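You operate a simulated robot arm through the tools that you are given. There is no shell and no other tool. Be economical: measure what you need, move in short steps, check, and stop when the job is done.

You are at the controls of a simulated two-armed robot. One attempt, no reset.

Task
Brush glue on the teal mat's spot and wait till it turns matt.
Fine: cover the whole spot; extractor on before the brush comes out; brush back in its tin, extractor off at the end; no glue on the other mats. Set down upright: glue brush. A coat counts when it lies all over at full strength: go over it till it gets no stronger.

Only the result counts: the job must be done as asked and must still hold three seconds after the hand-in. Knocking over, shifting, dropping, spilling or breaking anything else fails it. A push-on lid holds only when it is set on centred and level and pressed home; a screw cap is set on level and turned clockwise until tight.

Robot
Two 7-joint arms with two-finger grippers on one trunk, on a base that drives. Base frame: it is fixed to the floor where the robot stands at the start and does not move with it; the origin is under the middle of the robot, x ahead of it, y to its left, z up; the surface under the hand at the start is at about z = 855. Lengths are in mm, angles in degrees, forces in N, time in s.
The left shoulder is at the start at [30, 175, 1303], the right one opposite. With the tool pointing down near the work surface each hand reaches from about 100 to 820 mm from the robot's upright axis, wherever it stands, measured 20 degrees to its own side. Places, roughly: extractor button [700, 0, 900]; glue patch on the blue mat [200, -500, 900]; glue patch on the pink mat [500, 300, 900]; glue patch on the teal mat [600, 600, 900]; glue tin [800, 200, 900]; pink mat [500, 300, 900]; teal mat [700, 600, 900]. Payload 2.94 kg a hand.
The TCP of each hand is the grasp point between the finger pads, 30 mm short of the fingertips. In the tool frame z runs along the fingers and y along their closing line. Largest opening 138 mm; the body of the gripper starts 109 mm behind the TCP.
Orientation is told as [roll, pitch, yaw] about the base's x, y, z axes, in that order, counted from this pose: with the fingers straight down and closing along the base's y, the tool's x points along the base's -x, its y along +y and its z along -z.

Tools
- The arms move only by the tool nudge_tool. It takes "left_motion", "right_motion" or both (then of equal length, played together; a hand with none holds still); each is a list of rows, each a list of 6 numbers: the shift along the tool's x, y, z in cm, then the turn, a rotation vector about the tool's x, y, z in degrees. In form: [[tx, ty, tz, ax, ay, az], ...]. A call has 1 to 12 rows; each row is the pose to reach, as a shift and turn from the pose commanded when the call began, along the tool's axes at that moment. "left_jaw" and "right_jaw" are, for a hand that has rows, the gripper command, from -1 (shut) to 1 (fully open), values between in proportion, set as the call begins (left out, the last holds). Each row takes 0.2 s and may step no farther than 50 mm and 8.6 degrees from the row before; otherwise, or with a gripper value out of range, the whole call is refused. Where a pose cannot be reached the arm comes as near as it can. A force on the tool above 40 N (or 10 N above the force at the start of the call, whichever is more), or a blocked arm, ends the call early, and 0.2 s more pass. The fingers move at their own pace and stop on an object; they squeeze with about 37 N. The grip force told is the motor's: it shows also when the fingers shut on nothing. Time passes only in rows, and 0.2 s behind the last, so rows that repeat a pose let the fingers close. It gives the time, the measured TCP pose, the force on the tool (base axes), the opening and the grip force at its end, in the units of the frame above (readings bear some noise), with the torque about the TCP (base axes, N m) and any sound that the robot's microphone picked up.
- Cameras (640 x 400 px; columns grow to the right, rows downward): "scene" is now at [63.3, 23.5, 1765.3]; the picture's right is [0.34, -0.94, 0.00], its down [-0.82, -0.30, -0.49] and it looks along [0.46, 0.17, -0.87] (base axes); focal length 242 px, centre (320, 200). "left" rides on the left gripper at [71, -19, -146] in its tool frame; the picture's right is [0.26, 0.97, 0.00], its down [-0.85, 0.23, -0.48] and it looks along [-0.46, 0.12, 0.88] (tool axes); focal length 280 px, centre (320, 200). "right" rides on the right gripper at [71, 19, -146] in its tool frame; the picture's right is [-0.26, 0.97, 0.00], its down [-0.85, -0.23, -0.48] and it looks along [-0.46, -0.12, 0.88] (tool axes); focal length 280 px, centre (320, 200). There is no depth. A picture from a camera that has moved, and an enlarged one, comes with that camera's place and axes in the base frame and with its lens.
- camera(camera): a new picture of that camera. The clock stands still meanwhile.
- slide_trunk(by): slides the trunk up (or, below 0, down) by that many mm; the arms and the scene camera ride with it, the base frame stays. It gives what a move gives, with no picture.
- steer(legs): drives the robot by 1 to 6 legs, each [ahead, turn to the left] in mm and degrees, along the robot's own axes; the way and the turn of a leg run together, so that a leg with both is an arc; at most 1500 mm and 180 degrees a leg. The arms and the cameras ride along, it lands a little off, and it stops where it bumps. It gives what a move gives.
- turn_head(pan, tilt): turns the head with the scene camera to pan (to the left, within 120 degrees either way) and tilt (down, from -29 to 69), counted from straight ahead of the robot. It gives what a move gives.
- inspect(camera, box): a new picture of the part [left, top, right, bottom] of that camera's present view, enlarged. The clock stands still meanwhile.
- sign_off(): hands the job in; it is judged then, once.

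Go step by step. Nothing tells you exact positions but the pictures and the camera data: compare them with the known pose of the tool, close in by small moves and look again before you grip or let go. The budget is 120 turns and 92 pictures, counting those below and the enlarged ones. Unless the task says otherwise, let go and move clear before handing in.

The tools are called after "Emit:" as a command line: name --argument value ..., lists and objects as JSON in quotes. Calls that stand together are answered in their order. nudge_tool: Moves the arms, as the interface text tells. Its arguments: {"type":"object","properties":{"left_motion":{"type":"array","items":{"type":"array","items":{"type":"number"}}},"left_jaw":{"type":"number"},"right_motion":{"type":"array","items":{"type":"array","items":{"type":"number"}}},"right_jaw":{"type":"number"}},"required":[]} The other tools are called the same way: slide_trunk (by) slides the trunk up or down; steer (legs) drives the base; turn_head (pan, tilt) turns the head that bears the scene camera; camera (camera) takes a picture; inspect (camera, box) takes an enlarged picture of a part of a camera's view; sign_off () hands the job in.

At the start:

```text
time_s: 0.0
left_position: [439.1, 554.9, 1291.8]
left_ee_rot: [-0.1, -0.1, -0.1]
left_contact_force: [-0.6, 0.1, -0.6]
left_moment: [-0.01, 0.0, -0.02]
left_opening: 137.6
left_grip_force: 0.0
right_position: [505.4, 72.3, 1198.6]
right_ee_rot: [0.0, 0.1, 0.1]
right_contact_force: [0.8, -0.3, 0.2]
right_moment: [0.0, -0.01, 0.02]
right_opening: 138.1
right_grip_force: 0.1
trunk travel left (down, up): [-475.0, 259.0]
robot x, y, heading: [3.0, -0.7, -0.3]
head pan, tilt: [20.2, 60.3]
```

scene: 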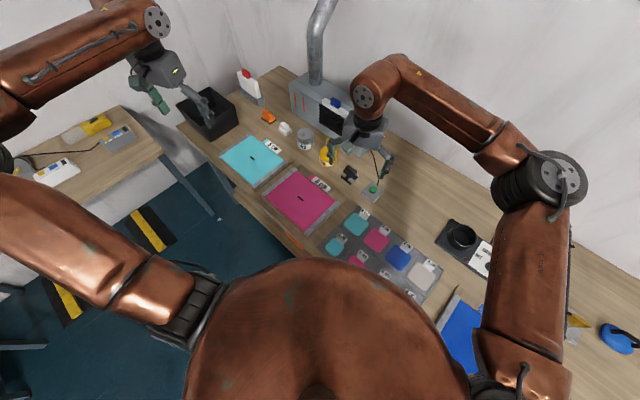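
right: 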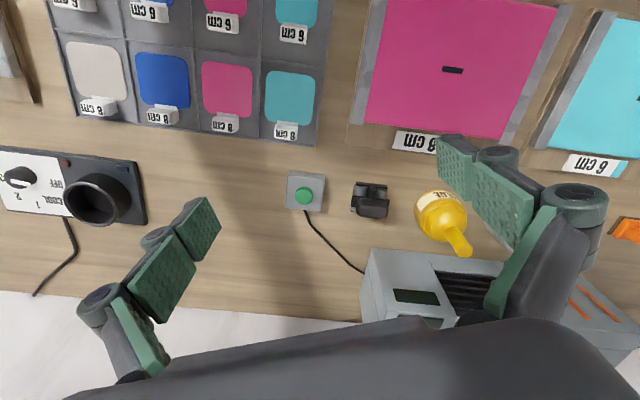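
left: 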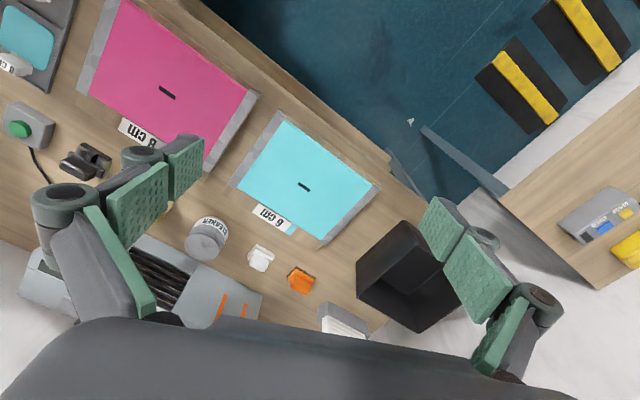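

I see the teal and pink mats, a grey tin, a yellow bottle and a green button with a cable to a grey box (extractor). I'll look closer to tell them apart.

Emit:
inspect --camera "scene" --box '[200, 60, 400, 185]'

Emit:
inspect --camera "left" --box '[0, 80, 400, 330]'

Emit:
inspect --camera "right" --box '[260, 120, 640, 357]'

```text
3.20 times, centred on (300, 122) of scene
camera zoom: at [63.3, 23.5, 1765.3], right [0.34, -0.94, 0.0], down [-0.82, -0.3, -0.49], along [0.46, 0.17, -0.87], focal length 773 px, centre (384, 448)
```

zoom: 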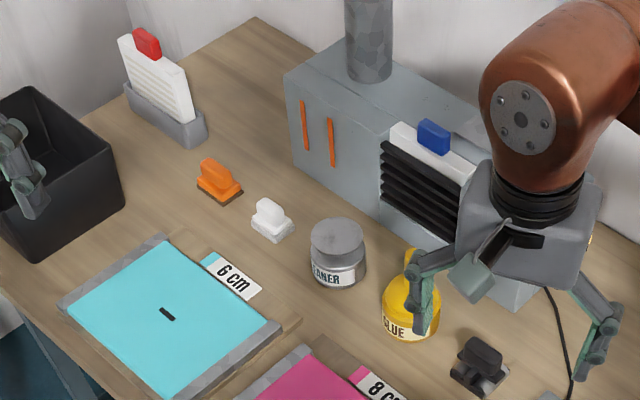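

```text
1.60 times, centred on (200, 205) of left
camera zoom: at [368.1, 535.9, 1438.3], right [-0.26, 0.97, 0.0], down [0.85, 0.23, 0.48], along [0.46, 0.12, -0.88], focal length 449 px, centre (512, 192)
```

zoom: 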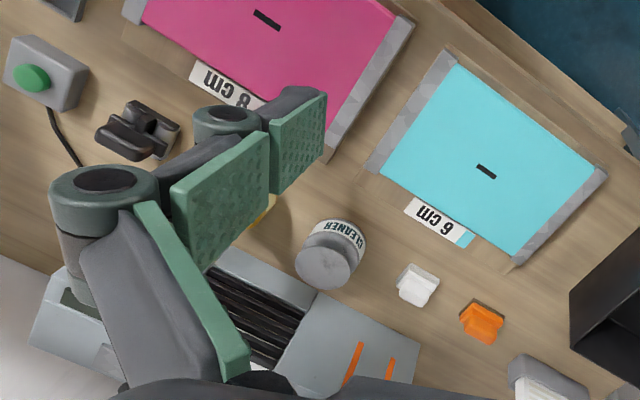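

```text
1.68 times, centred on (450, 238) of right
camera zoom: at [435.2, 91.4, 1343.3], right [0.26, 0.97, 0.0], down [0.85, -0.23, 0.47], along [0.46, -0.12, -0.88], focal length 472 px, centre (101, 135)
```

zoom: 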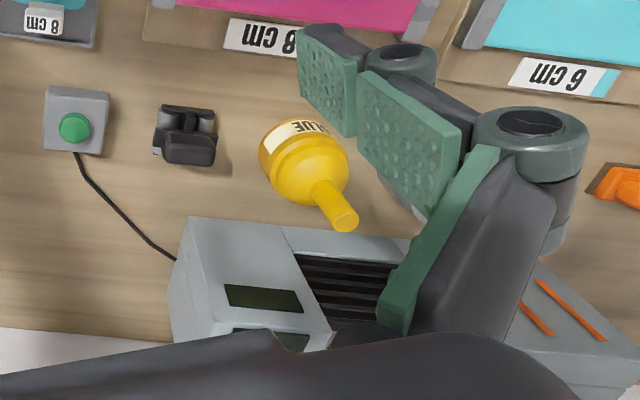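

The yellow "GLUE" tin seems to have its brush standing in it near [755, 235], the green button is near [658, 0], and the bench lies slanted to me. I look at the teal mat and the button more closely.

Emit:
inspect --camera "left" --box '[230, 110, 390, 250]'

Emit:
inspect --camera "right" --box '[270, 150, 510, 300]'

```text
2.86 times, centred on (310, 180) of left
camera zoom: at [368.1, 535.9, 1438.3], right [-0.26, 0.97, 0.0], down [0.85, 0.23, 0.48], along [0.46, 0.12, -0.88], focal length 801 px, centre (349, 257)
```

zoom: 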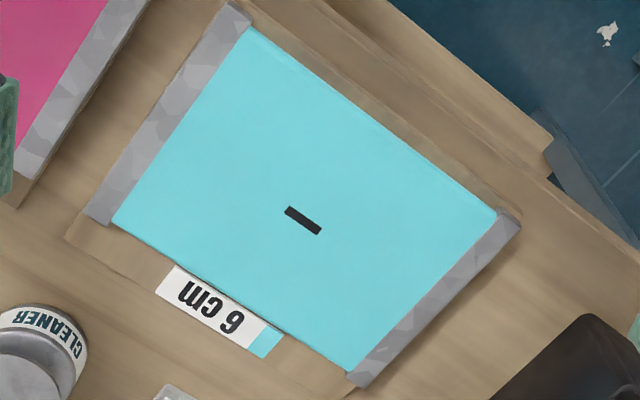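

```text
2.67 times, centred on (390, 225) of right
camera zoom: at [435.2, 91.4, 1343.3], right [0.26, 0.97, 0.0], down [0.85, -0.23, 0.47], along [0.46, -0.12, -0.88], focal length 748 px, centre (133, 133)
```

zoom: 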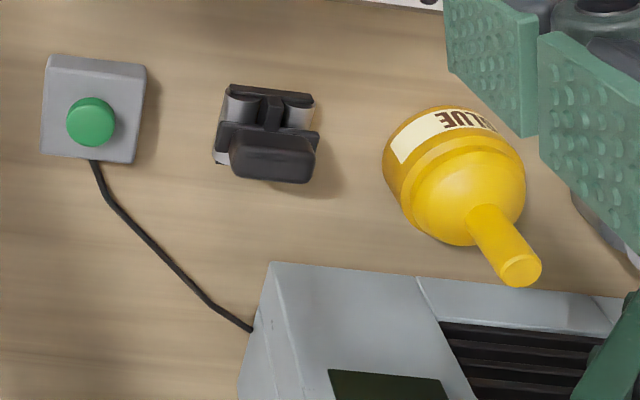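

The teal mat's spot is the dark mark near [647, 570], within the left arm's reach without driving. First I bring the right hand, shut, above the green button.

Emit:
nudge_tool --right_motion '[[-2.5, -1.2, 3, 0, 0, 0], [-5, -2.4, 6, 0, 0, 0], [-7.5, -3.6, 9, 0, 0, 0], [-10, -4.8, 12, 0, 0, 0], [-12.5, -6, 15, 0, 0, 0], [-15.3, -7.2, 18, 0, 0, 0], [-15.3, -7.2, 18, 0, 0, 0]]' --right_jaw -1

Emit:
camera --camera "right"

Emit:
camera --camera "scene"

```text
time_s: 1.6
left_position: [438.7, 553.8, 1291.6]
left_ee_rot: [0.0, 0.0, 0.0]
left_contact_force: [0.2, 0.2, -0.3]
left_moment: [0.01, -0.04, -0.01]
left_opening: 138.2
left_grip_force: 0.0
right_position: [659.3, 0.3, 1018.8]
right_ee_rot: [0.0, 0.0, 0.0]
right_contact_force: [-0.1, 0.3, 0.6]
right_moment: [0.0, -0.02, 0.02]
right_opening: 0.2
right_grip_force: 8.9
trunk travel left (down, up): [-475.0, 259.0]
robot x, y, heading: [1.0, -0.7, -0.1]
head pan, tilt: [20.2, 60.3]
```

```text
83 pictures are left
camera right: at [588.3, 19.7, 1164.3], right [0.26, 0.97, 0.0], down [0.85, -0.23, 0.48], along [0.46, -0.12, -0.88], focal length 280 px, centre (320, 200)
```

right: 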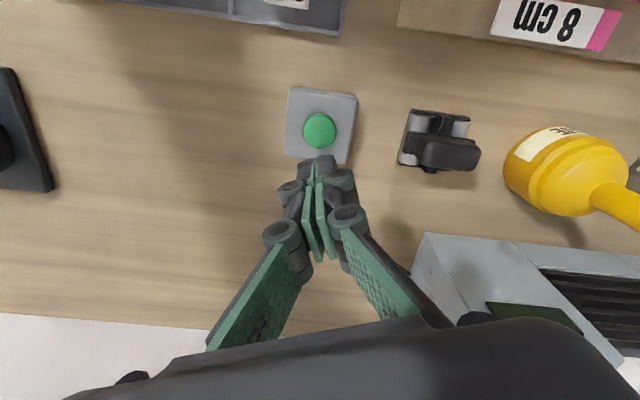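

```text
82 pictures are left
camera scene: at [62.1, 23.6, 1765.4], right [0.34, -0.94, 0.0], down [-0.82, -0.3, -0.49], along [0.46, 0.17, -0.87], focal length 242 px, centre (320, 200)
```

scene: 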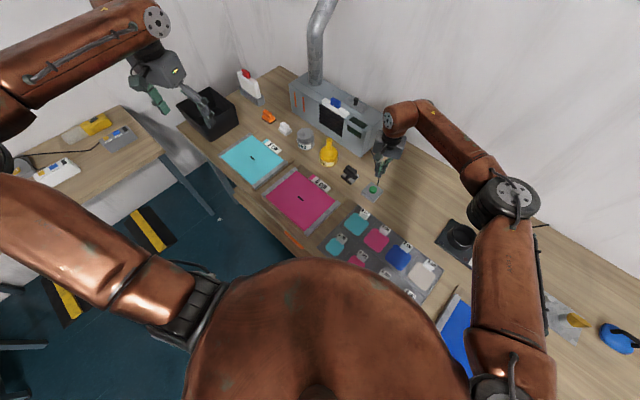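

The shut fingertips hang over the button at about [657, 1]. I go down in small steps until it gives.

Emit:
nudge_tool --right_motion '[[0.1, 0.1, 4, 0, 0, 0], [0.2, 0.1, 7, 0, 0, 0], [0.2, 0.1, 8, 0, 0, 0], [0.2, 0.1, 8.5, 0, 0, 0], [0.2, 0.1, 8.5, 0, 0, 0]]'

Emit:
inspect --camera "right" --box '[240, 60, 440, 260]'

```text
time_s: 2.8
left_position: [438.7, 553.9, 1292.8]
left_ee_rot: [0.0, 0.0, 0.0]
left_contact_force: [-0.2, 0.0, -0.4]
left_moment: [0.03, 0.01, 0.01]
left_opening: 138.1
left_grip_force: 0.1
right_position: [654.7, -0.4, 932.7]
right_ee_rot: [0.0, 0.1, 0.0]
right_contact_force: [-0.4, -0.2, 0.1]
right_moment: [0.0, 0.0, 0.0]
right_opening: 0.0
right_grip_force: 29.3
trunk travel left (down, up): [-475.0, 259.0]
robot x, y, heading: [2.4, -1.6, 0.1]
head pan, tilt: [20.2, 60.3]
```

```text
2.00 times, centred on (340, 160) of right
camera zoom: at [585.9, 19.2, 1077.6], right [0.26, 0.97, 0.0], down [0.85, -0.23, 0.47], along [0.46, -0.12, -0.88], focal length 561 px, centre (280, 280)
```

zoom: 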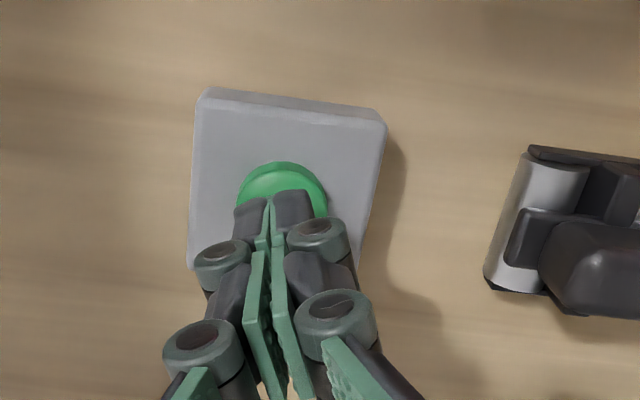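

Fingertips are just above the button. I press in small steps.

Emit:
nudge_tool --right_motion '[[0, 0.2, 0.5, 0, 0, 0], [0, 0.2, 0.8, 0, 0, 0], [0, 0.2, 1.1, 0, 0, 0], [0, 0.2, 1.4, 0, 0, 0], [0, 0.2, 1.7, 0, 0, 0], [0, 0.2, 2.0, 0, 0, 0]]'

```text
time_s: 4.2
left_position: [438.3, 553.6, 1292.1]
left_ee_rot: [0.1, -0.1, 0.0]
left_contact_force: [0.6, -0.5, 0.6]
left_moment: [0.0, 0.02, -0.01]
left_opening: 137.8
left_grip_force: 0.0
right_position: [656.0, 2.2, 913.3]
right_ee_rot: [0.0, 0.2, 0.1]
right_contact_force: [-1.6, 0.4, 2.6]
right_moment: [0.01, 0.01, 0.0]
right_opening: 0.0
right_grip_force: 27.6
trunk travel left (down, up): [-475.0, 259.0]
robot x, y, heading: [3.9, -0.9, 0.0]
head pan, tilt: [20.2, 60.3]
heard: click
```

A click was heard. I lift off and check for a sign that the extractor is on.

Emit:
nudge_tool --right_motion '[[0, 0, -3, 0, 0, 0], [0, 0, -6, 0, 0, 0], [0, 0, -10, 0, 0, 0]]'

Emit:
camera --camera "right"

Emit:
inspect --camera "scene" --box '[260, 70, 420, 220]'

```text
time_s: 5.0
left_position: [438.7, 554.6, 1293.0]
left_ee_rot: [-0.1, 0.1, 0.1]
left_contact_force: [0.0, -0.2, -0.1]
left_moment: [-0.02, -0.07, -0.01]
left_opening: 138.0
left_grip_force: 0.0
right_position: [654.2, 0.8, 1013.6]
right_ee_rot: [0.0, 0.1, -0.1]
right_contact_force: [-0.5, -0.1, -0.3]
right_moment: [0.03, -0.02, 0.02]
right_opening: 0.0
right_grip_force: 28.1
trunk travel left (down, up): [-475.0, 259.0]
robot x, y, heading: [2.9, -1.4, -0.1]
head pan, tilt: [20.2, 60.3]
```

```text
80 pictures are left
camera right: at [584.3, 21.6, 1157.9], right [0.26, 0.97, 0.0], down [0.85, -0.23, 0.47], along [0.46, -0.13, -0.88], focal length 280 px, centre (320, 200)
```

right: 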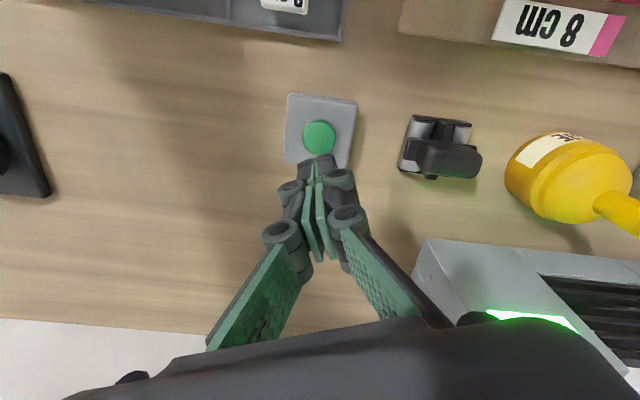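

```text
2.67 times, centred on (340, 145) of scene
camera zoom: at [62.3, 23.5, 1765.4], right [0.34, -0.94, 0.0], down [-0.82, -0.3, -0.49], along [0.46, 0.17, -0.87], focal length 644 px, centre (267, 347)
```

zoom: 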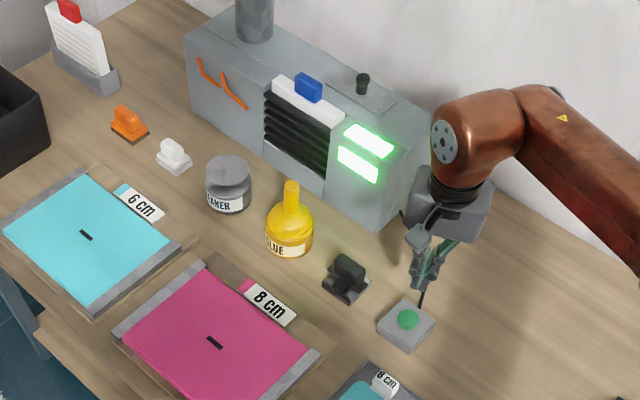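

The extractor is on (green panels lit). The brush handle's top works out at about [768, 242, 990]; I bring the left hand open above it and withdraw the right hand.

Emit:
nudge_tool --left_motion '[[-2.7, -2.6, 1.2, 0, 0, 0], [-5.4, -5.2, 2.5, 0, 0, 0], [-8.1, -7.8, 4, 0, 0, 0], [-10.8, -10.4, 6, 0, 0, 0], [-13.5, -13, 7.5, 0, 0, 0], [-16.3, -15.6, 9, 0, 0, 0], [-19, -18.2, 10.5, 0, 0, 0], [-21.8, -20.8, 12, 0, 0, 0], [-24.5, -23.4, 13.5, 0, 0, 0], [-27.2, -26, 15, 0, 0, 0], [-30, -28.6, 17, 0, 0, 0], [-32.7, -31.2, 19.2, 0, 0, 0]]' --left_jaw 0 --right_motion '[[1, -1, -1, 0, 0, 0], [3, -3, -3, 0, 0, 0], [5, -5, -5, 0, 0, 0], [7, -7, -6, 0, 0, 0], [9, -9, -7, 0, 0, 0], [11, -11, -8, 0, 0, 0], [13, -13, -9, 0, 0, 0], [15, -15, -10, 0, 0, 0], [16, -17, -11, 0, 0, 0], [17, -18, -12, 0, 0, 0], [18, -19, -13, 0, 0, 0], [18, -20, -13, 0, 0, 0]]'

Emit:
camera --camera "left"

Emit:
inspect --camera "scene" --box '[240, 70, 420, 220]'

```text
time_s: 7.6
left_position: [583.1, 334.9, 1158.9]
left_ee_rot: [0.0, -0.1, 0.1]
left_contact_force: [0.1, 0.5, 0.2]
left_moment: [0.02, -0.03, 0.01]
left_opening: 69.1
left_grip_force: 0.0
left hand out of reach, approached as far as the arm can: row 7, 8, 9, 10, 11, 12
right_position: [477.4, -196.9, 1143.7]
right_ee_rot: [-0.1, 0.1, 0.0]
right_contact_force: [-0.3, 0.8, -0.3]
right_moment: [-0.03, 0.02, 0.02]
right_opening: 0.0
right_grip_force: 27.9
trunk travel left (down, up): [-475.0, 259.0]
robot x, y, heading: [-2.8, 3.2, 0.3]
head pan, tilt: [20.2, 60.3]
```

```text
78 pictures are left
camera left: at [511.2, 315.9, 1304.6], right [-0.26, 0.97, 0.0], down [0.85, 0.23, 0.48], along [0.46, 0.12, -0.88], focal length 280 px, centre (320, 200)
```

left: 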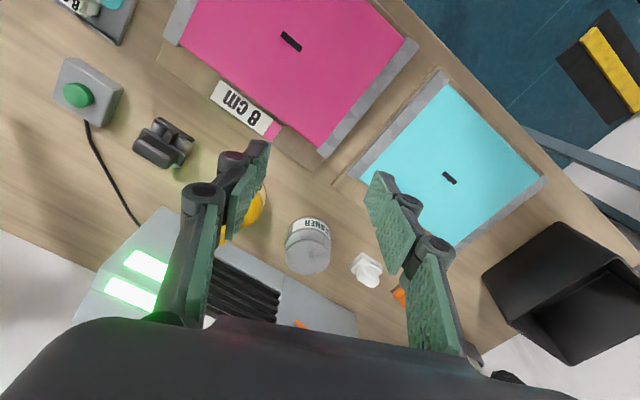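

```text
2.67 times, centred on (330, 145) of scene
camera zoom: at [63.2, 22.5, 1765.3], right [0.34, -0.94, 0.0], down [-0.82, -0.3, -0.49], along [0.46, 0.17, -0.87], focal length 644 px, centre (293, 347)
```

zoom: 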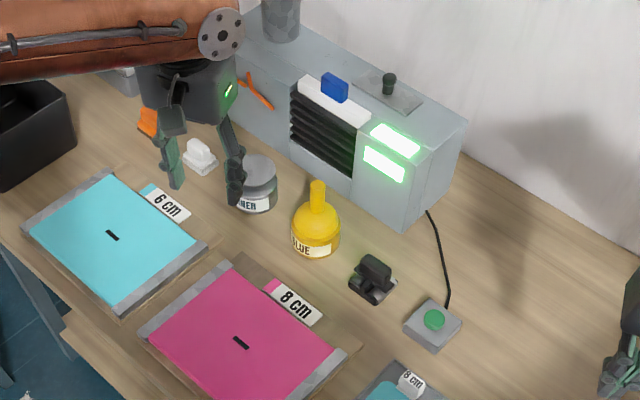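

The left arm ran out of reach at that height. I go lower first and then try reaching out.

Emit:
nudge_tool --left_motion '[[0, 0, 4, 0, 0, 0], [0, 0, 8, 0, 0, 0], [0, 0, 11, 0, 0, 0], [-4, -2, 11, 0, 0, 0], [-8, -4, 11, 0, 0, 0], [-12, -6, 11, 0, 0, 0]]'

```text
time_s: 9.0
left_position: [563.7, 339.5, 1090.7]
left_ee_rot: [0.0, -0.1, 0.0]
left_contact_force: [0.9, -0.5, -0.3]
left_moment: [0.03, 0.0, -0.01]
left_opening: 69.3
left_grip_force: 0.1
left hand out of reach, approached as far as the arm can: row 1, 2, 3, 4, 5, 6
right_position: [476.9, -197.1, 1144.4]
right_ee_rot: [0.0, 0.2, 0.0]
right_contact_force: [-0.1, -0.4, 0.2]
right_moment: [0.02, 0.01, 0.0]
right_opening: 0.0
right_grip_force: 28.4
trunk travel left (down, up): [-475.0, 259.0]
robot x, y, heading: [-0.3, -2.7, -0.0]
head pan, tilt: [20.2, 60.3]
```

I test what the command now refers to with one small move back.

Emit:
nudge_tool --left_motion '[[3, 0, 0, 0, 0, 0]]'

Emit:
camera --camera "scene"

```text
time_s: 9.4
left_position: [529.9, 336.8, 1091.4]
left_ee_rot: [0.0, -0.1, 0.0]
left_contact_force: [0.2, 0.1, -0.9]
left_moment: [0.0, -0.04, -0.01]
left_opening: 68.9
left_grip_force: 0.1
right_position: [476.0, -196.4, 1144.4]
right_ee_rot: [-0.1, 0.0, 0.0]
right_contact_force: [-0.4, 0.0, 0.3]
right_moment: [-0.02, -0.05, 0.01]
right_opening: 0.0
right_grip_force: 28.9
trunk travel left (down, up): [-475.0, 259.0]
robot x, y, heading: [0.5, 0.4, 0.1]
head pan, tilt: [20.2, 60.3]
```

```text
76 pictures are left
camera scene: at [60.5, 23.0, 1765.5], right [0.34, -0.94, 0.0], down [-0.82, -0.3, -0.5], along [0.47, 0.17, -0.87], focal length 242 px, centre (320, 200)
```

scene: 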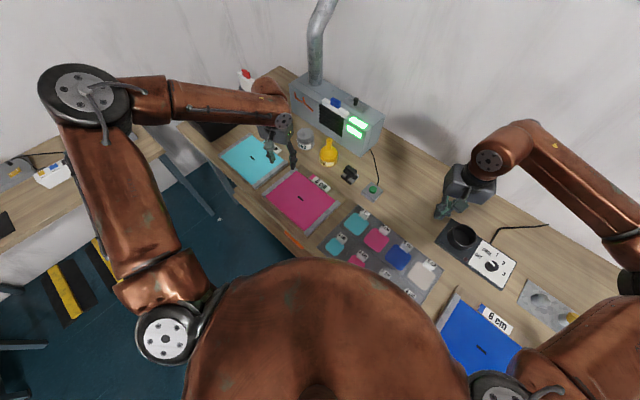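

The command follows the actual pose, so a joint limit is in the way. I test whether the hand can go down from here and whether a yaw helps.

Emit:
nudge_tool --left_motion '[[0, 0, 2, 0, 0, 8], [0, 0, 2, 0, 0, 16], [0, 0, 4, 0, 0, 24], [-3, 0, 4, 0, 0, 30]]'

```text
time_s: 10.4
left_position: [548.7, 343.4, 1055.9]
left_ee_rot: [0.1, -0.2, -30.1]
left_contact_force: [-0.9, -0.3, 0.3]
left_moment: [-0.03, -0.02, 0.03]
left_opening: 69.2
left_grip_force: 0.0
left hand out of reach, approached as far as the arm can: row 4
right_position: [477.4, -197.4, 1143.1]
right_ee_rot: [0.0, 0.2, 0.0]
right_contact_force: [-0.1, 0.2, 0.6]
right_moment: [-0.01, -0.02, 0.01]
right_opening: 0.2
right_grip_force: 28.7
trunk travel left (down, up): [-475.0, 259.0]
robot x, y, heading: [-2.8, -1.2, 0.0]
head pan, tilt: [20.2, 60.3]
```

The yaw isn't the limit. I try going inward toward the mid-line first, then ahead.

Emit:
nudge_tool --left_motion '[[-2, -3.46, 0, 0, 0, -8], [-4, -6.93, 0, 0, 0, -16], [-6, -10.4, 0, 0, 0, -24], [-7.5, -13, 0, 0, 0, -30], [-11.0, -11, 0, 0, 0, -30], [-14.4, -9, 0, 0, 0, -30]]'

```text
time_s: 11.8
left_position: [524.8, 266.0, 1102.4]
left_ee_rot: [-0.3, -0.2, 0.1]
left_contact_force: [0.0, 0.2, 0.0]
left_moment: [-0.05, 0.02, 0.0]
left_opening: 68.7
left_grip_force: 0.0
left hand out of reach, approached as far as the arm can: row 1, 2, 3, 4, 5, 6
right_position: [478.2, -195.8, 1144.5]
right_ee_rot: [0.1, 0.1, -0.1]
right_contact_force: [0.3, 0.4, 0.6]
right_moment: [0.0, -0.01, -0.03]
right_opening: 0.0
right_grip_force: 28.0
trunk travel left (down, up): [-475.0, 259.0]
robot x, y, heading: [1.8, -2.1, 0.1]
head pan, tilt: [20.2, 60.3]
```

The arm is caught in an awkward elbow posture. I retrace to near the start pose, then go down there before reaching forward.

Emit:
nudge_tool --left_motion '[[1.2, 4.1, -2, 0, 0, 0], [2.4, 8.2, -5, 0, 0, 0], [3.6, 12.3, -8, 0, 0, 0], [4.8, 16.4, -11, 0, 0, 0], [6, 20.5, -14, 0, 0, 0], [7.2, 24.6, -17, 0, 0, 0], [8.6, 28.8, -19, 0, 0, 0]]'

Emit:
camera --camera "scene"

```text
refused: row 2 steps farther than a row can; nothing moved
```

```text
75 pictures are left
camera scene: at [63.4, 22.8, 1765.3], right [0.34, -0.94, 0.0], down [-0.82, -0.3, -0.49], along [0.46, 0.17, -0.87], focal length 242 px, centre (320, 200)
```

scene: 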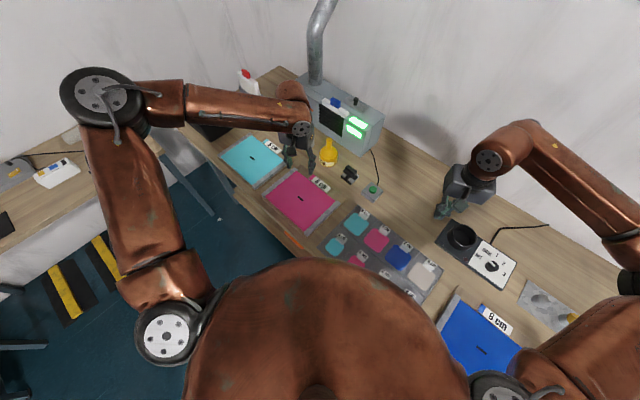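

Retracing with smaller steps.

Emit:
nudge_tool --left_motion '[[1, 3.6, -2, 0, 0, 0], [2, 7.2, -4, 0, 0, 0], [3, 10.8, -6, 0, 0, 0], [4, 14.4, -8.5, 0, 0, 0], [5, 18, -11, 0, 0, 0], [6.2, 21.6, -13.5, 0, 0, 0], [7.4, 25.2, -16, 0, 0, 0], [8.6, 28.8, -19, 0, 0, 0]]'

Emit:
nudge_tool --left_motion '[[0, 0, 4, 0, 0, 0], [0, 0, 8, 0, 0, 0], [0, 0, 12, 0, 0, 0], [0, 0, 16, 0, 0, 0], [0, 0, 20, 0, 0, 0], [0, 0, 24, 0, 0, 0]]'

Emit:
camera --camera "scene"

```text
time_s: 13.6
left_position: [437.9, 559.6, 1292.6]
left_ee_rot: [-0.1, 0.0, 0.0]
left_contact_force: [-0.5, 0.5, -1.0]
left_moment: [-0.03, -0.03, 0.0]
left_opening: 69.0
left_grip_force: 0.0
right_position: [477.9, -196.2, 1143.7]
right_ee_rot: [-0.1, 0.0, -0.1]
right_contact_force: [-0.3, 0.8, 0.6]
right_moment: [-0.03, -0.01, 0.02]
right_opening: 0.0
right_grip_force: 28.1
trunk travel left (down, up): [-475.0, 259.0]
robot x, y, heading: [-1.0, 1.7, 0.2]
head pan, tilt: [20.2, 60.3]
```

```text
time_s: 15.0
left_position: [441.5, 560.6, 1051.2]
left_ee_rot: [0.0, 0.0, 0.0]
left_contact_force: [0.8, 0.3, -0.1]
left_moment: [0.01, 0.03, 0.03]
left_opening: 69.0
left_grip_force: 0.0
right_position: [477.5, -196.6, 1144.4]
right_ee_rot: [0.0, 0.1, 0.0]
right_contact_force: [-0.5, -0.8, 0.8]
right_moment: [0.01, 0.02, -0.02]
right_opening: 0.2
right_grip_force: 29.0
trunk travel left (down, up): [-475.0, 259.0]
robot x, y, heading: [-1.5, 0.7, 0.2]
head pan, tilt: [20.2, 60.3]
```

```text
74 pictures are left
camera scene: at [64.4, 23.6, 1765.2], right [0.34, -0.94, 0.0], down [-0.82, -0.3, -0.49], along [0.46, 0.17, -0.87], focal length 242 px, centre (320, 200)
```

scene: 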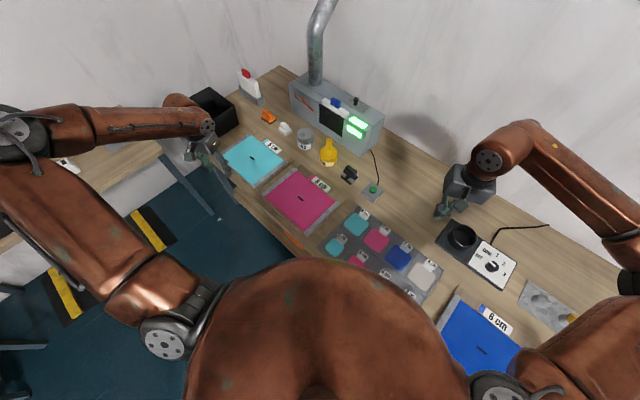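

Down works here. Now I test reaching ahead over the teal mat at this height.

Emit:
nudge_tool --left_motion '[[-4, 0, 0, 0, 0, 0], [-8, 0, 0, 0, 0, 0], [-12, 0, 0, 0, 0, 0], [-16, 0, 0, 0, 0, 0], [-20, 0, 0, 0, 0, 0]]'

```text
time_s: 16.2
left_position: [581.6, 548.7, 1072.0]
left_ee_rot: [0.0, -0.1, -0.1]
left_contact_force: [0.2, 0.7, 0.4]
left_moment: [0.02, 0.03, -0.01]
left_opening: 69.0
left_grip_force: 0.1
left hand out of reach, approached as far as the arm can: row 4, 5
right_position: [477.5, -196.3, 1144.2]
right_ee_rot: [0.0, 0.1, 0.1]
right_contact_force: [0.8, -0.3, -0.2]
right_moment: [0.01, 0.0, -0.02]
right_opening: 0.0
right_grip_force: 28.3
trunk travel left (down, up): [-475.0, 259.0]
robot x, y, heading: [1.6, -1.0, 0.0]
head pan, tilt: [20.2, 60.3]
```

Reach is short from here, and the bench lies turned about 26°, so I'll drive along it to stand square before the tin. First I draw both hands in and look at the surroundings.

Emit:
nudge_tool --left_motion '[[2.2, -1.8, -2.5, 0, 0, 0], [4.4, -3.6, -5, 0, 0, 0], [7, -5.5, -7.5, 0, 0, 0], [9.5, -7.5, -10, 0, 0, 0], [12, -10, -12.5, 0, 0, 0], [15, -12.5, -15, 0, 0, 0], [18, -15, -18, 0, 0, 0]]' --right_motion '[[1.1, -0.8, -1.2, 0, 0, 0], [2.2, -1.6, -2.4, 0, 0, 0], [3.3, -2.4, -3.6, 0, 0, 0], [4.4, -3.2, -4.8, 0, 0, 0], [5.5, -4, -6, 0, 0, 0], [6.6, -4.8, -7.2, 0, 0, 0], [7.7, -5.4, -8.6, 0, 0, 0]]'

Emit:
turn_head --pan 70 --tilt 45

Emit:
camera --camera "scene"

Emit:
turn_head --pan 120 --tilt 45

Emit:
camera --camera "scene"

```text
time_s: 17.8
left_position: [401.7, 397.8, 1257.0]
left_ee_rot: [0.0, 0.0, 0.0]
left_contact_force: [0.2, -0.7, -0.4]
left_moment: [0.05, -0.03, 0.03]
left_opening: 69.0
left_grip_force: 0.0
right_position: [397.3, -254.3, 1230.2]
right_ee_rot: [0.1, 0.0, 0.0]
right_contact_force: [-0.3, -0.1, 0.4]
right_moment: [0.05, -0.03, 0.01]
right_opening: 0.0
right_grip_force: 28.5
trunk travel left (down, up): [-475.0, 259.0]
robot x, y, heading: [1.4, 1.2, 0.1]
head pan, tilt: [20.2, 60.3]
```

```text
time_s: 19.0
left_position: [404.1, 398.8, 1255.4]
left_ee_rot: [0.0, 0.0, 0.0]
left_contact_force: [-0.3, 0.1, 0.5]
left_moment: [0.0, 0.0, 0.02]
left_opening: 68.7
left_grip_force: 0.1
right_position: [400.0, -250.4, 1229.6]
right_ee_rot: [0.0, 0.1, 0.0]
right_contact_force: [-0.6, -0.3, 0.3]
right_moment: [0.03, 0.01, 0.03]
right_opening: 0.0
right_grip_force: 28.4
trunk travel left (down, up): [-475.0, 259.0]
robot x, y, heading: [1.8, 0.7, -0.1]
head pan, tilt: [70.0, 45.0]
```

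```text
73 pictures are left
camera scene: at [29.1, 76.6, 1785.2], right [0.94, -0.34, 0.0], down [-0.24, -0.66, -0.71], along [0.24, 0.66, -0.71], focal length 242 px, centre (320, 200)
```

scene: 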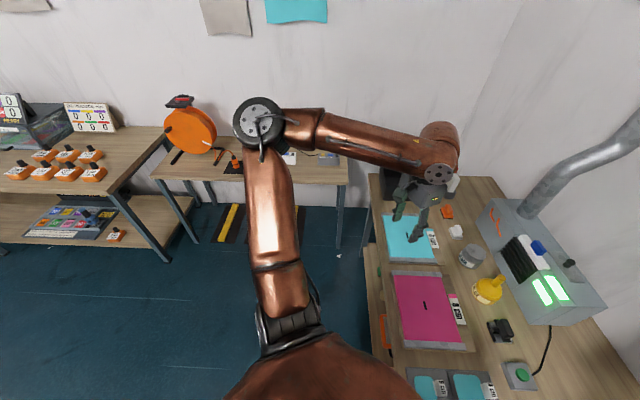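

```text
time_s: 20.2
left_position: [404.2, 398.2, 1256.3]
left_ee_rot: [0.0, 0.0, 0.0]
left_contact_force: [-0.6, 0.6, 0.0]
left_moment: [0.0, 0.01, -0.02]
left_opening: 68.8
left_grip_force: 0.0
right_position: [399.1, -251.2, 1229.2]
right_ee_rot: [0.0, 0.1, 0.1]
right_contact_force: [1.3, -0.5, 0.2]
right_moment: [0.0, -0.01, 0.0]
right_opening: 0.1
right_grip_force: 28.4
trunk travel left (down, up): [-475.0, 259.0]
robot x, y, heading: [2.1, -3.4, 0.1]
head pan, tilt: [120.0, 45.0]
```

```text
72 pictures are left
camera scene: at [-39.7, 70.5, 1785.2], right [0.87, 0.5, 0.0], down [0.35, -0.61, -0.71], along [-0.35, 0.61, -0.71], focal length 242 px, centre (320, 200)
```

scene: 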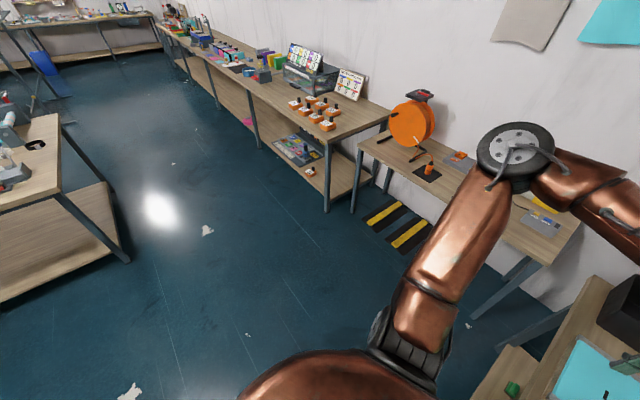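

The floor beside and behind is free. I back off a little, turn along the bench, drive about 590 mm and turn to face the bench squarely.

Emit:
steer --legs '[[-120, 0], [0, 64.5], [590, 0], [0, -90.5]]'

Emit:
turn_head --pan 0 --tilt 60

Emit:
camera --camera "scene"

```text
time_s: 31.0
left_position: [659.8, 722.0, 1256.9]
left_ee_rot: [0.0, 0.0, -25.1]
left_contact_force: [-0.1, 0.3, 0.0]
left_moment: [0.06, -0.01, 0.01]
left_opening: 68.9
left_grip_force: 0.1
right_position: [379.6, 134.6, 1230.5]
right_ee_rot: [0.1, 0.0, -25.1]
right_contact_force: [0.0, 0.4, -0.3]
right_moment: [0.03, -0.01, -0.03]
right_opening: 0.1
right_grip_force: 28.6
trunk travel left (down, up): [-475.0, 259.0]
robot x, y, heading: [126.9, 535.3, -25.0]
head pan, tilt: [120.0, 45.0]
```

```text
time_s: 33.0
left_position: [660.6, 722.3, 1257.1]
left_ee_rot: [0.0, 0.0, -25.2]
left_contact_force: [-0.6, 0.3, -0.1]
left_moment: [-0.01, -0.01, 0.01]
left_opening: 68.7
left_grip_force: 0.0
right_position: [379.4, 135.6, 1230.7]
right_ee_rot: [0.0, 0.2, -25.1]
right_contact_force: [0.1, -0.3, -0.1]
right_moment: [-0.02, 0.01, -0.01]
right_opening: 0.2
right_grip_force: 28.5
trunk travel left (down, up): [-475.0, 259.0]
robot x, y, heading: [123.7, 531.0, -25.0]
head pan, tilt: [0.0, 60.0]
```

```text
71 pictures are left
camera scene: at [186.5, 503.9, 1765.7], right [-0.42, -0.91, 0.0], down [-0.78, 0.37, -0.5], along [0.45, -0.21, -0.87], focal length 242 px, centre (320, 200)
```

scene: 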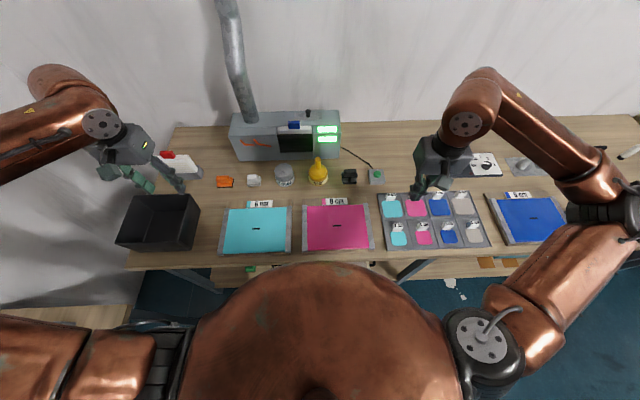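

Now I stand square to the bench with tin, spot and button well laid out. I move 90 mm closer.

Emit:
steer --legs '[[90, 0]]'

Emit:
inspect --camera "scene" --box '[190, 80, 410, 260]'

```text
time_s: 34.1
left_position: [738.0, 686.0, 1257.5]
left_ee_rot: [0.1, -0.2, -25.0]
left_contact_force: [0.0, 0.4, -0.2]
left_moment: [-0.01, -0.01, -0.01]
left_opening: 69.3
left_grip_force: 0.0
right_position: [458.0, 99.5, 1232.1]
right_ee_rot: [0.0, -0.2, -25.0]
right_contact_force: [-0.4, 0.2, -1.0]
right_moment: [0.0, -0.05, 0.01]
right_opening: 0.0
right_grip_force: 28.9
trunk travel left (down, up): [-475.0, 259.0]
robot x, y, heading: [206.0, 496.1, -25.1]
head pan, tilt: [0.0, 60.0]
```

```text
2.22 times, centred on (300, 170) of scene
camera zoom: at [263.3, 468.0, 1766.1], right [-0.42, -0.91, 0.0], down [-0.78, 0.37, -0.5], along [0.45, -0.21, -0.86], focal length 537 px, centre (364, 267)
```

zoom: 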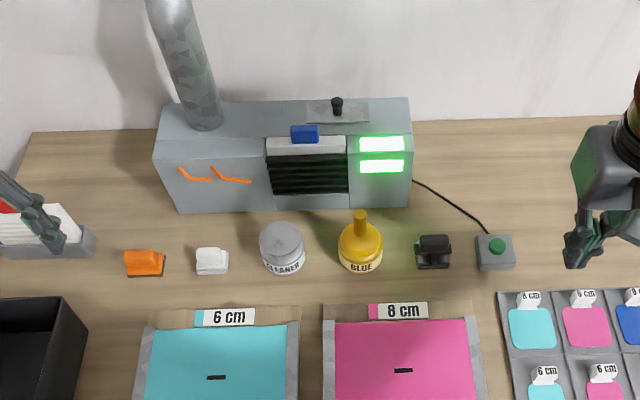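

Tin handle top confirmed at about [770, 240]. I move the left hand above it, keeping the hand square to the bench.

Emit:
nudge_tool --left_motion '[[0, -4, 2, 0, 0, 0], [0, -8, 4, 0, 0, 0], [0, -12, 6, 0, 0, 0], [0, -16, 8, 0, 0, 0], [0, -20, 10, 0, 0, 0], [-2, -24, 11, 0, 0, 0], [-5, -27.5, 12, 0, 0, 0], [-8, -31, 12, 0, 0, 0], [-11, -34, 13, 0, 0, 0], [-14, -36.5, 14, 0, 0, 0], [-17.5, -38, 14.5, 0, 0, 0], [-21.2, -39, 15, 0, 0, 0]]'

Emit:
camera --camera "left"

```text
time_s: 36.7
left_position: [690.3, 464.4, 1183.2]
left_ee_rot: [0.1, 0.0, -25.1]
left_contact_force: [0.6, -0.2, -0.4]
left_moment: [0.02, 0.06, 0.02]
left_opening: 69.1
left_grip_force: 0.1
left hand out of reach, approached as far as the arm can: row 6, 7, 8, 9, 10, 11, 12
right_position: [461.3, 98.4, 1229.9]
right_ee_rot: [0.0, 0.1, -25.1]
right_contact_force: [0.7, 0.2, 0.1]
right_moment: [0.03, 0.01, -0.02]
right_opening: 0.0
right_grip_force: 28.7
trunk travel left (down, up): [-475.0, 259.0]
robot x, y, heading: [208.2, 491.9, -25.0]
head pan, tilt: [0.0, 60.0]
```

```text
69 pictures are left
camera left: at [618.6, 477.5, 1329.5], right [0.17, 0.99, 0.0], down [0.87, -0.15, 0.47], along [0.47, -0.08, -0.88], focal length 280 px, centre (320, 200)
```

left: 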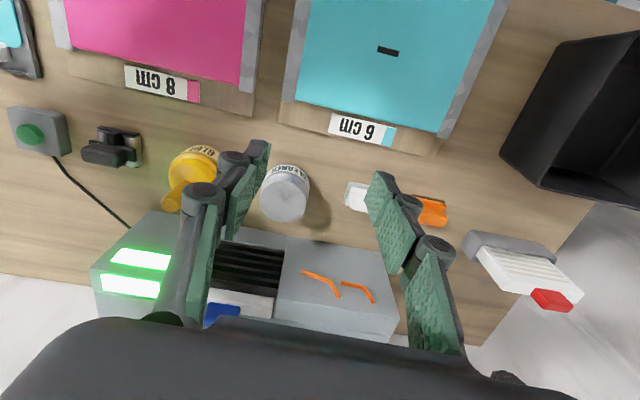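

The left arm sticks when going inward at this yaw; I suspect the wrist's turn limit. The handle is round, so I turn the hand clockwise and try inward again.

Emit:
nudge_tool --left_motion '[[0, 0, 0, 0, 0, 8], [0, 0, 0, 0, 0, 16], [0, 0, 0, 0, 0, 24], [0, 0, 0, 0, 0, 32], [0, 0, 0, 0, 0, 40], [0, 0, 0, 0, 0, 48], [0, 0, 0, 0, 0, 56], [0, -3, 1, 0, 0, 60], [0, -6, 2, 0, 0, 60], [0, -9, 3, 0, 0, 60]]'

```text
time_s: 38.9
left_position: [667.3, 461.9, 1182.4]
left_ee_rot: [0.1, 0.0, -85.2]
left_contact_force: [0.4, 1.2, 0.1]
left_moment: [0.01, -0.03, 0.03]
left_opening: 69.1
left_grip_force: 0.0
left hand out of reach, approached as far as the arm can: row 8, 9, 10
right_position: [461.1, 97.7, 1229.8]
right_ee_rot: [0.0, 0.0, -24.9]
right_contact_force: [-0.4, -0.1, 0.1]
right_moment: [-0.01, 0.01, -0.03]
right_opening: 0.1
right_grip_force: 28.2
trunk travel left (down, up): [-475.0, 259.0]
robot x, y, heading: [204.4, 496.0, -24.9]
head pan, tilt: [0.0, 60.0]
```

Yaw is not the cause. I look at the arm's posture.

Emit:
turn_head --pan 35 --tilt 30

Emit:
camera --camera "scene"

Emit:
turn_head --pan -30 --tilt 40

Emit:
camera --camera "scene"

```text
time_s: 39.9
left_position: [667.5, 461.4, 1182.4]
left_ee_rot: [0.1, -0.1, -85.0]
left_contact_force: [-0.4, 0.3, 0.8]
left_moment: [-0.01, -0.01, -0.01]
left_opening: 69.0
left_grip_force: 0.1
right_position: [462.0, 98.2, 1229.5]
right_ee_rot: [0.1, 0.0, -25.0]
right_contact_force: [0.9, 0.2, -0.3]
right_moment: [-0.03, -0.02, 0.01]
right_opening: 0.0
right_grip_force: 28.4
trunk travel left (down, up): [-475.0, 259.0]
robot x, y, heading: [206.0, 499.3, -25.0]
head pan, tilt: [35.0, 30.0]
```

```text
68 pictures are left
camera scene: at [295.8, 509.8, 1807.8], right [0.17, -0.98, 0.0], down [-0.49, -0.09, -0.87], along [0.85, 0.15, -0.5], focal length 242 px, centre (320, 200)
```

scene: 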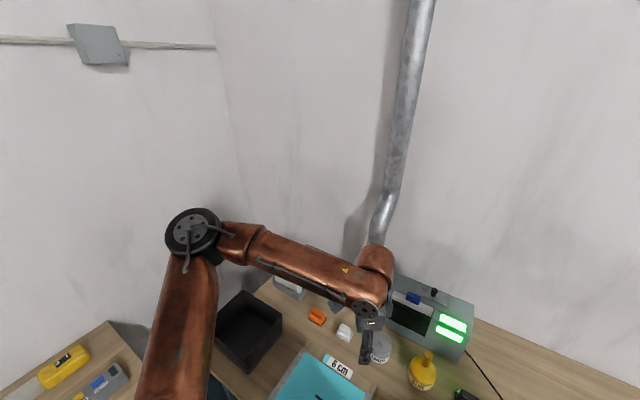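

```text
time_s: 41.3
left_position: [668.8, 463.8, 1183.5]
left_ee_rot: [0.0, 0.0, -85.0]
left_contact_force: [-0.4, -0.9, 0.5]
left_moment: [0.02, 0.02, 0.02]
left_opening: 69.0
left_grip_force: 0.2
right_position: [461.6, 96.4, 1229.4]
right_ee_rot: [0.0, 0.1, -25.0]
right_contact_force: [-0.4, -0.2, -0.3]
right_moment: [0.0, 0.0, 0.0]
right_opening: 0.0
right_grip_force: 28.5
trunk travel left (down, up): [-475.0, 259.0]
robot x, y, heading: [205.7, 488.7, -24.8]
head pan, tilt: [-30.0, 40.0]
```

```text
67 pictures are left
camera scene: at [255.6, 424.6, 1792.5], right [-0.82, -0.57, 0.0], down [-0.37, 0.53, -0.77], along [0.44, -0.63, -0.64], focal length 242 px, centre (320, 200)
```

scene: 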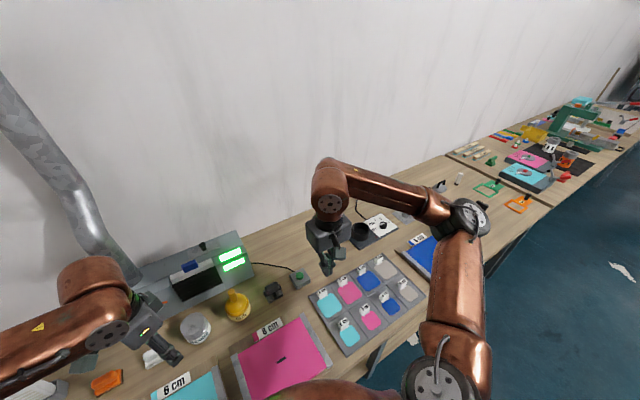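

The left arm's posture won't let it come inward, while the right arm worked well that way. I'll use the right hand for the brush: draw the left hand back out and shift the robot about 165 mm left along the bench.

Emit:
nudge_tool --left_motion '[[3.2, 0.9, -1, 0, 0, -7.5], [6.4, 1.8, -2, 0, 0, -15], [9.6, 2.7, -3, 0, 0, -22.5], [12.9, 3.6, -4, 0, 0, -30], [16.1, 4.5, -5, 0, 0, -37.5], [19.3, 5.5, -6, 0, 0, -45], [22.5, 6.4, -7, 0, 0, -52.5], [25.8, 7.3, -7.5, 0, 0, -60]]'

Emit:
steer --legs '[[-100, 0], [0, 90], [165, 0], [0, -90], [100, 0]]'

Emit:
turn_head --pan -10 --tilt 60

Emit:
camera --camera "scene"

```text
time_s: 43.1
left_position: [720.8, 729.5, 1258.8]
left_ee_rot: [-0.1, 0.0, -24.9]
left_contact_force: [0.6, 0.2, 0.7]
left_moment: [-0.06, -0.01, 0.03]
left_opening: 69.0
left_grip_force: 0.1
right_position: [461.7, 99.3, 1230.1]
right_ee_rot: [-0.1, 0.0, -25.0]
right_contact_force: [0.9, -1.2, 0.8]
right_moment: [-0.02, 0.01, 0.0]
right_opening: 0.0
right_grip_force: 28.4
trunk travel left (down, up): [-475.0, 259.0]
robot x, y, heading: [203.6, 496.6, -24.8]
head pan, tilt: [-30.0, 40.0]
```

```text
time_s: 53.6
left_position: [794.7, 876.2, 1258.1]
left_ee_rot: [0.1, 0.1, -25.2]
left_contact_force: [0.9, -0.3, 0.3]
left_moment: [0.0, 0.07, 0.0]
left_opening: 68.9
left_grip_force: 0.0
right_position: [534.7, 247.1, 1229.3]
right_ee_rot: [0.0, 0.0, -25.1]
right_contact_force: [0.6, -0.2, 0.2]
right_moment: [0.03, 0.03, 0.0]
right_opening: 0.0
right_grip_force: 28.8
trunk travel left (down, up): [-475.0, 259.0]
robot x, y, heading: [278.4, 642.8, -25.1]
head pan, tilt: [-30.0, 40.0]
```

```text
time_s: 54.5
left_position: [794.1, 875.7, 1260.3]
left_ee_rot: [0.0, 0.0, -25.1]
left_contact_force: [-1.3, 0.3, -0.8]
left_moment: [0.0, 0.0, 0.01]
left_opening: 69.1
left_grip_force: 0.1
right_position: [533.3, 247.0, 1229.4]
right_ee_rot: [-0.1, 0.0, -25.1]
right_contact_force: [0.7, -0.9, -0.3]
right_moment: [-0.03, -0.01, -0.01]
right_opening: 0.0
right_grip_force: 27.9
trunk travel left (down, up): [-475.0, 259.0]
robot x, y, heading: [280.0, 643.6, -25.2]
head pan, tilt: [-10.0, 60.0]
```

```text
66 pictures are left
camera scene: at [334.3, 606.2, 1765.8], right [-0.57, -0.82, 0.0], down [-0.71, 0.5, -0.5], along [0.41, -0.29, -0.87], focal length 242 px, centre (320, 200)
```

scene: 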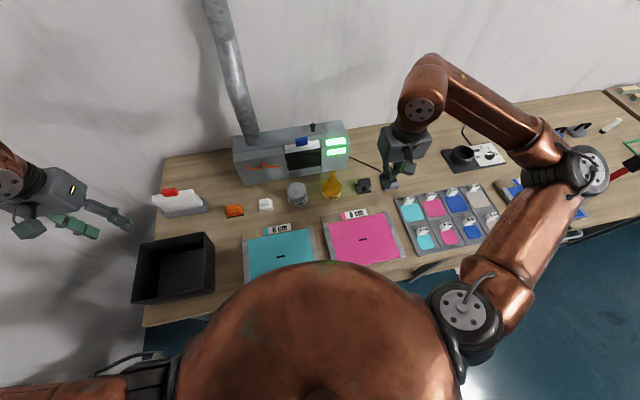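

Now the right hand goes above the tin's handle, open, keeping well above it.

Emit:
nudge_tool --right_motion '[[-3, 1.3, 2, 0, 0, 0], [-6, 2.6, 4, 0, 0, 0], [-9, 3.9, 6, 0, 0, 0], [-12, 5.2, 8, 0, 0, 0], [-15, 6.5, 9.5, 0, 0, 0], [-18, 7.9, 11, 0, 0, 0], [-20.5, 9.3, 12, 0, 0, 0], [-20.5, 9.3, 12, 0, 0, 0]]' --right_jaw 0

Emit:
camera --camera "right"

```text
time_s: 56.3
left_position: [794.0, 875.5, 1259.4]
left_ee_rot: [0.0, 0.0, -25.1]
left_contact_force: [0.9, 0.9, 1.7]
left_moment: [-0.03, -0.02, 0.02]
left_opening: 69.2
left_grip_force: 0.1
right_position: [760.9, 243.5, 1111.3]
right_ee_rot: [0.1, 0.1, -25.0]
right_contact_force: [0.6, -0.5, -0.4]
right_moment: [-0.01, -0.05, 0.01]
right_opening: 69.0
right_grip_force: 0.1
trunk travel left (down, up): [-475.0, 259.0]
robot x, y, heading: [277.0, 646.1, -25.0]
head pan, tilt: [-10.0, 60.0]
```

```text
65 pictures are left
camera right: at [704.5, 290.7, 1255.2], right [0.65, 0.76, 0.0], down [0.67, -0.57, 0.48], along [0.36, -0.31, -0.88], focal length 280 px, centre (320, 200)
```

right: 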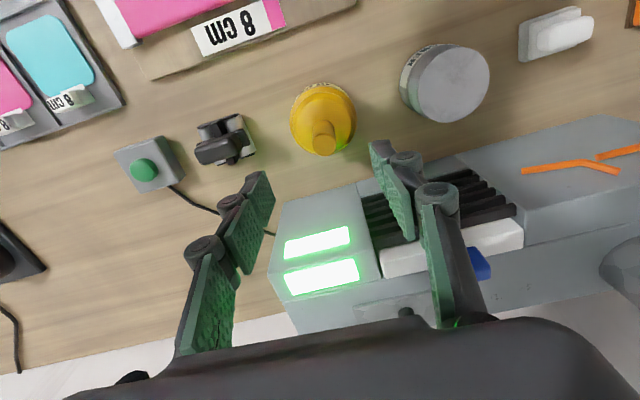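

Works well: the handle top fits [770, 239]. I centre on it and come down to just above it, then check.

Emit:
nudge_tool --right_motion '[[-0.5, 0, 3, 0, 0, 0], [-1, 0, 6, 0, 0, 0], [-1, 0, 7.8, 0, 0, 0], [-1, 0, 7.8, 0, 0, 0]]'

Emit:
inspect --camera "right" --box '[220, 40, 440, 260]'

Emit:
inspect --camera "scene" --box '[280, 130, 400, 210]'

```text
time_s: 57.3
left_position: [794.8, 876.7, 1258.8]
left_ee_rot: [0.0, 0.0, -25.1]
left_contact_force: [-0.8, -1.0, -0.3]
left_moment: [0.01, 0.0, 0.01]
left_opening: 68.9
left_grip_force: 0.1
right_position: [769.1, 240.0, 1033.0]
right_ee_rot: [-0.1, -0.1, -25.1]
right_contact_force: [0.6, 0.2, 0.2]
right_moment: [-0.02, -0.04, -0.01]
right_opening: 69.3
right_grip_force: 0.1
trunk travel left (down, up): [-475.0, 259.0]
robot x, y, heading: [282.4, 645.8, -25.0]
head pan, tilt: [-10.0, 60.0]
```

```text
1.82 times, centred on (330, 150) of right
camera zoom: at [713.8, 287.1, 1177.0], right [0.65, 0.76, 0.0], down [0.67, -0.57, 0.48], along [0.36, -0.31, -0.88], focal length 510 px, centre (302, 291)
```

zoom: 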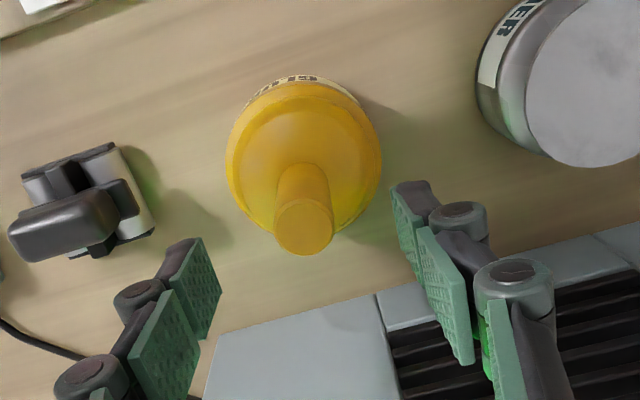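

```text
5.00 times, centred on (340, 170) of scene
camera zoom: at [335.0, 606.1, 1765.7], right [-0.57, -0.82, 0.0], down [-0.71, 0.5, -0.5], along [0.41, -0.29, -0.87], focal length 1208 px, centre (220, 350)
```

zoom: 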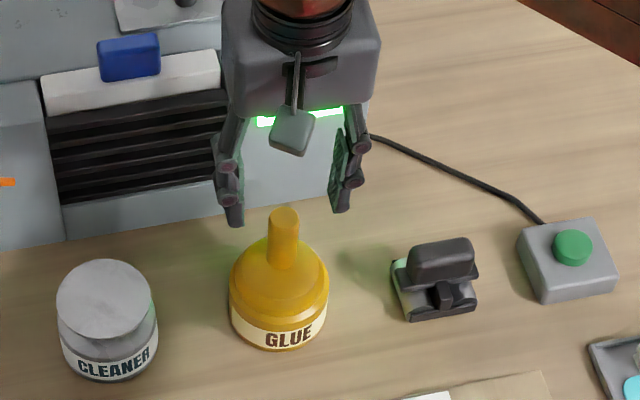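

The handle is centred between the fingers; it spans roughly z 934–990. I go down to TCP z≈971 and close.

Emit:
nudge_tool --right_motion '[[0, 0, 2, 0, 0, 0], [0, 0, 4, 0, 0, 0], [0, 0, 6.1, 0, 0, 0], [0, 0, 6.1, 0, 0, 0]]'

Emit:
nudge_tool --right_motion '[[0, 0, 0, 0, 0, 0], [0, 0, 0, 0, 0, 0], [0, 0, 0, 0, 0, 0], [0, 0, 0, 0, 0, 0], [0, 0, 0, 0, 0, 0]]' --right_jaw -1

Emit:
inspect --camera "right" --box '[200, 20, 440, 260]'

```text
time_s: 58.3
left_position: [793.9, 876.8, 1259.0]
left_ee_rot: [0.1, 0.0, -25.1]
left_contact_force: [0.3, 1.0, 0.5]
left_moment: [0.01, 0.0, 0.01]
left_opening: 69.0
left_grip_force: 0.1
right_position: [768.8, 239.5, 971.5]
right_ee_rot: [0.0, 0.1, -25.1]
right_contact_force: [-0.7, -0.1, -0.7]
right_moment: [0.0, 0.0, 0.04]
right_opening: 68.8
right_grip_force: 0.1
trunk travel left (down, up): [-475.0, 259.0]
robot x, y, heading: [279.8, 647.6, -24.9]
head pan, tilt: [-10.0, 60.0]
```

```text
time_s: 59.5
left_position: [795.2, 876.7, 1259.1]
left_ee_rot: [0.0, -0.1, -25.1]
left_contact_force: [-0.6, 0.0, 1.1]
left_moment: [-0.02, 0.01, 0.0]
left_opening: 68.9
left_grip_force: 0.0
right_position: [768.9, 240.0, 971.6]
right_ee_rot: [0.1, 0.1, -25.2]
right_contact_force: [0.8, -0.7, 0.4]
right_moment: [0.01, 0.01, 0.0]
right_opening: 22.7
right_grip_force: 37.2
trunk travel left (down, up): [-475.0, 259.0]
robot x, y, heading: [281.8, 648.5, -24.8]
head pan, tilt: [-10.0, 60.0]
```

```text
1.67 times, centred on (320, 140) of right
camera zoom: at [713.1, 287.4, 1116.5], right [0.65, 0.76, 0.0], down [0.67, -0.57, 0.48], along [0.36, -0.31, -0.88], focal length 467 px, centre (320, 300)
```

zoom: 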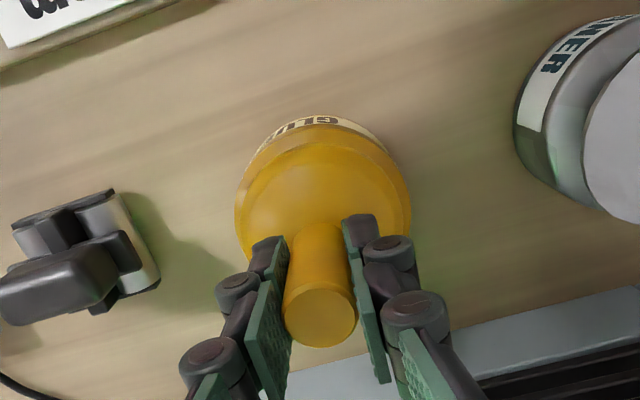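

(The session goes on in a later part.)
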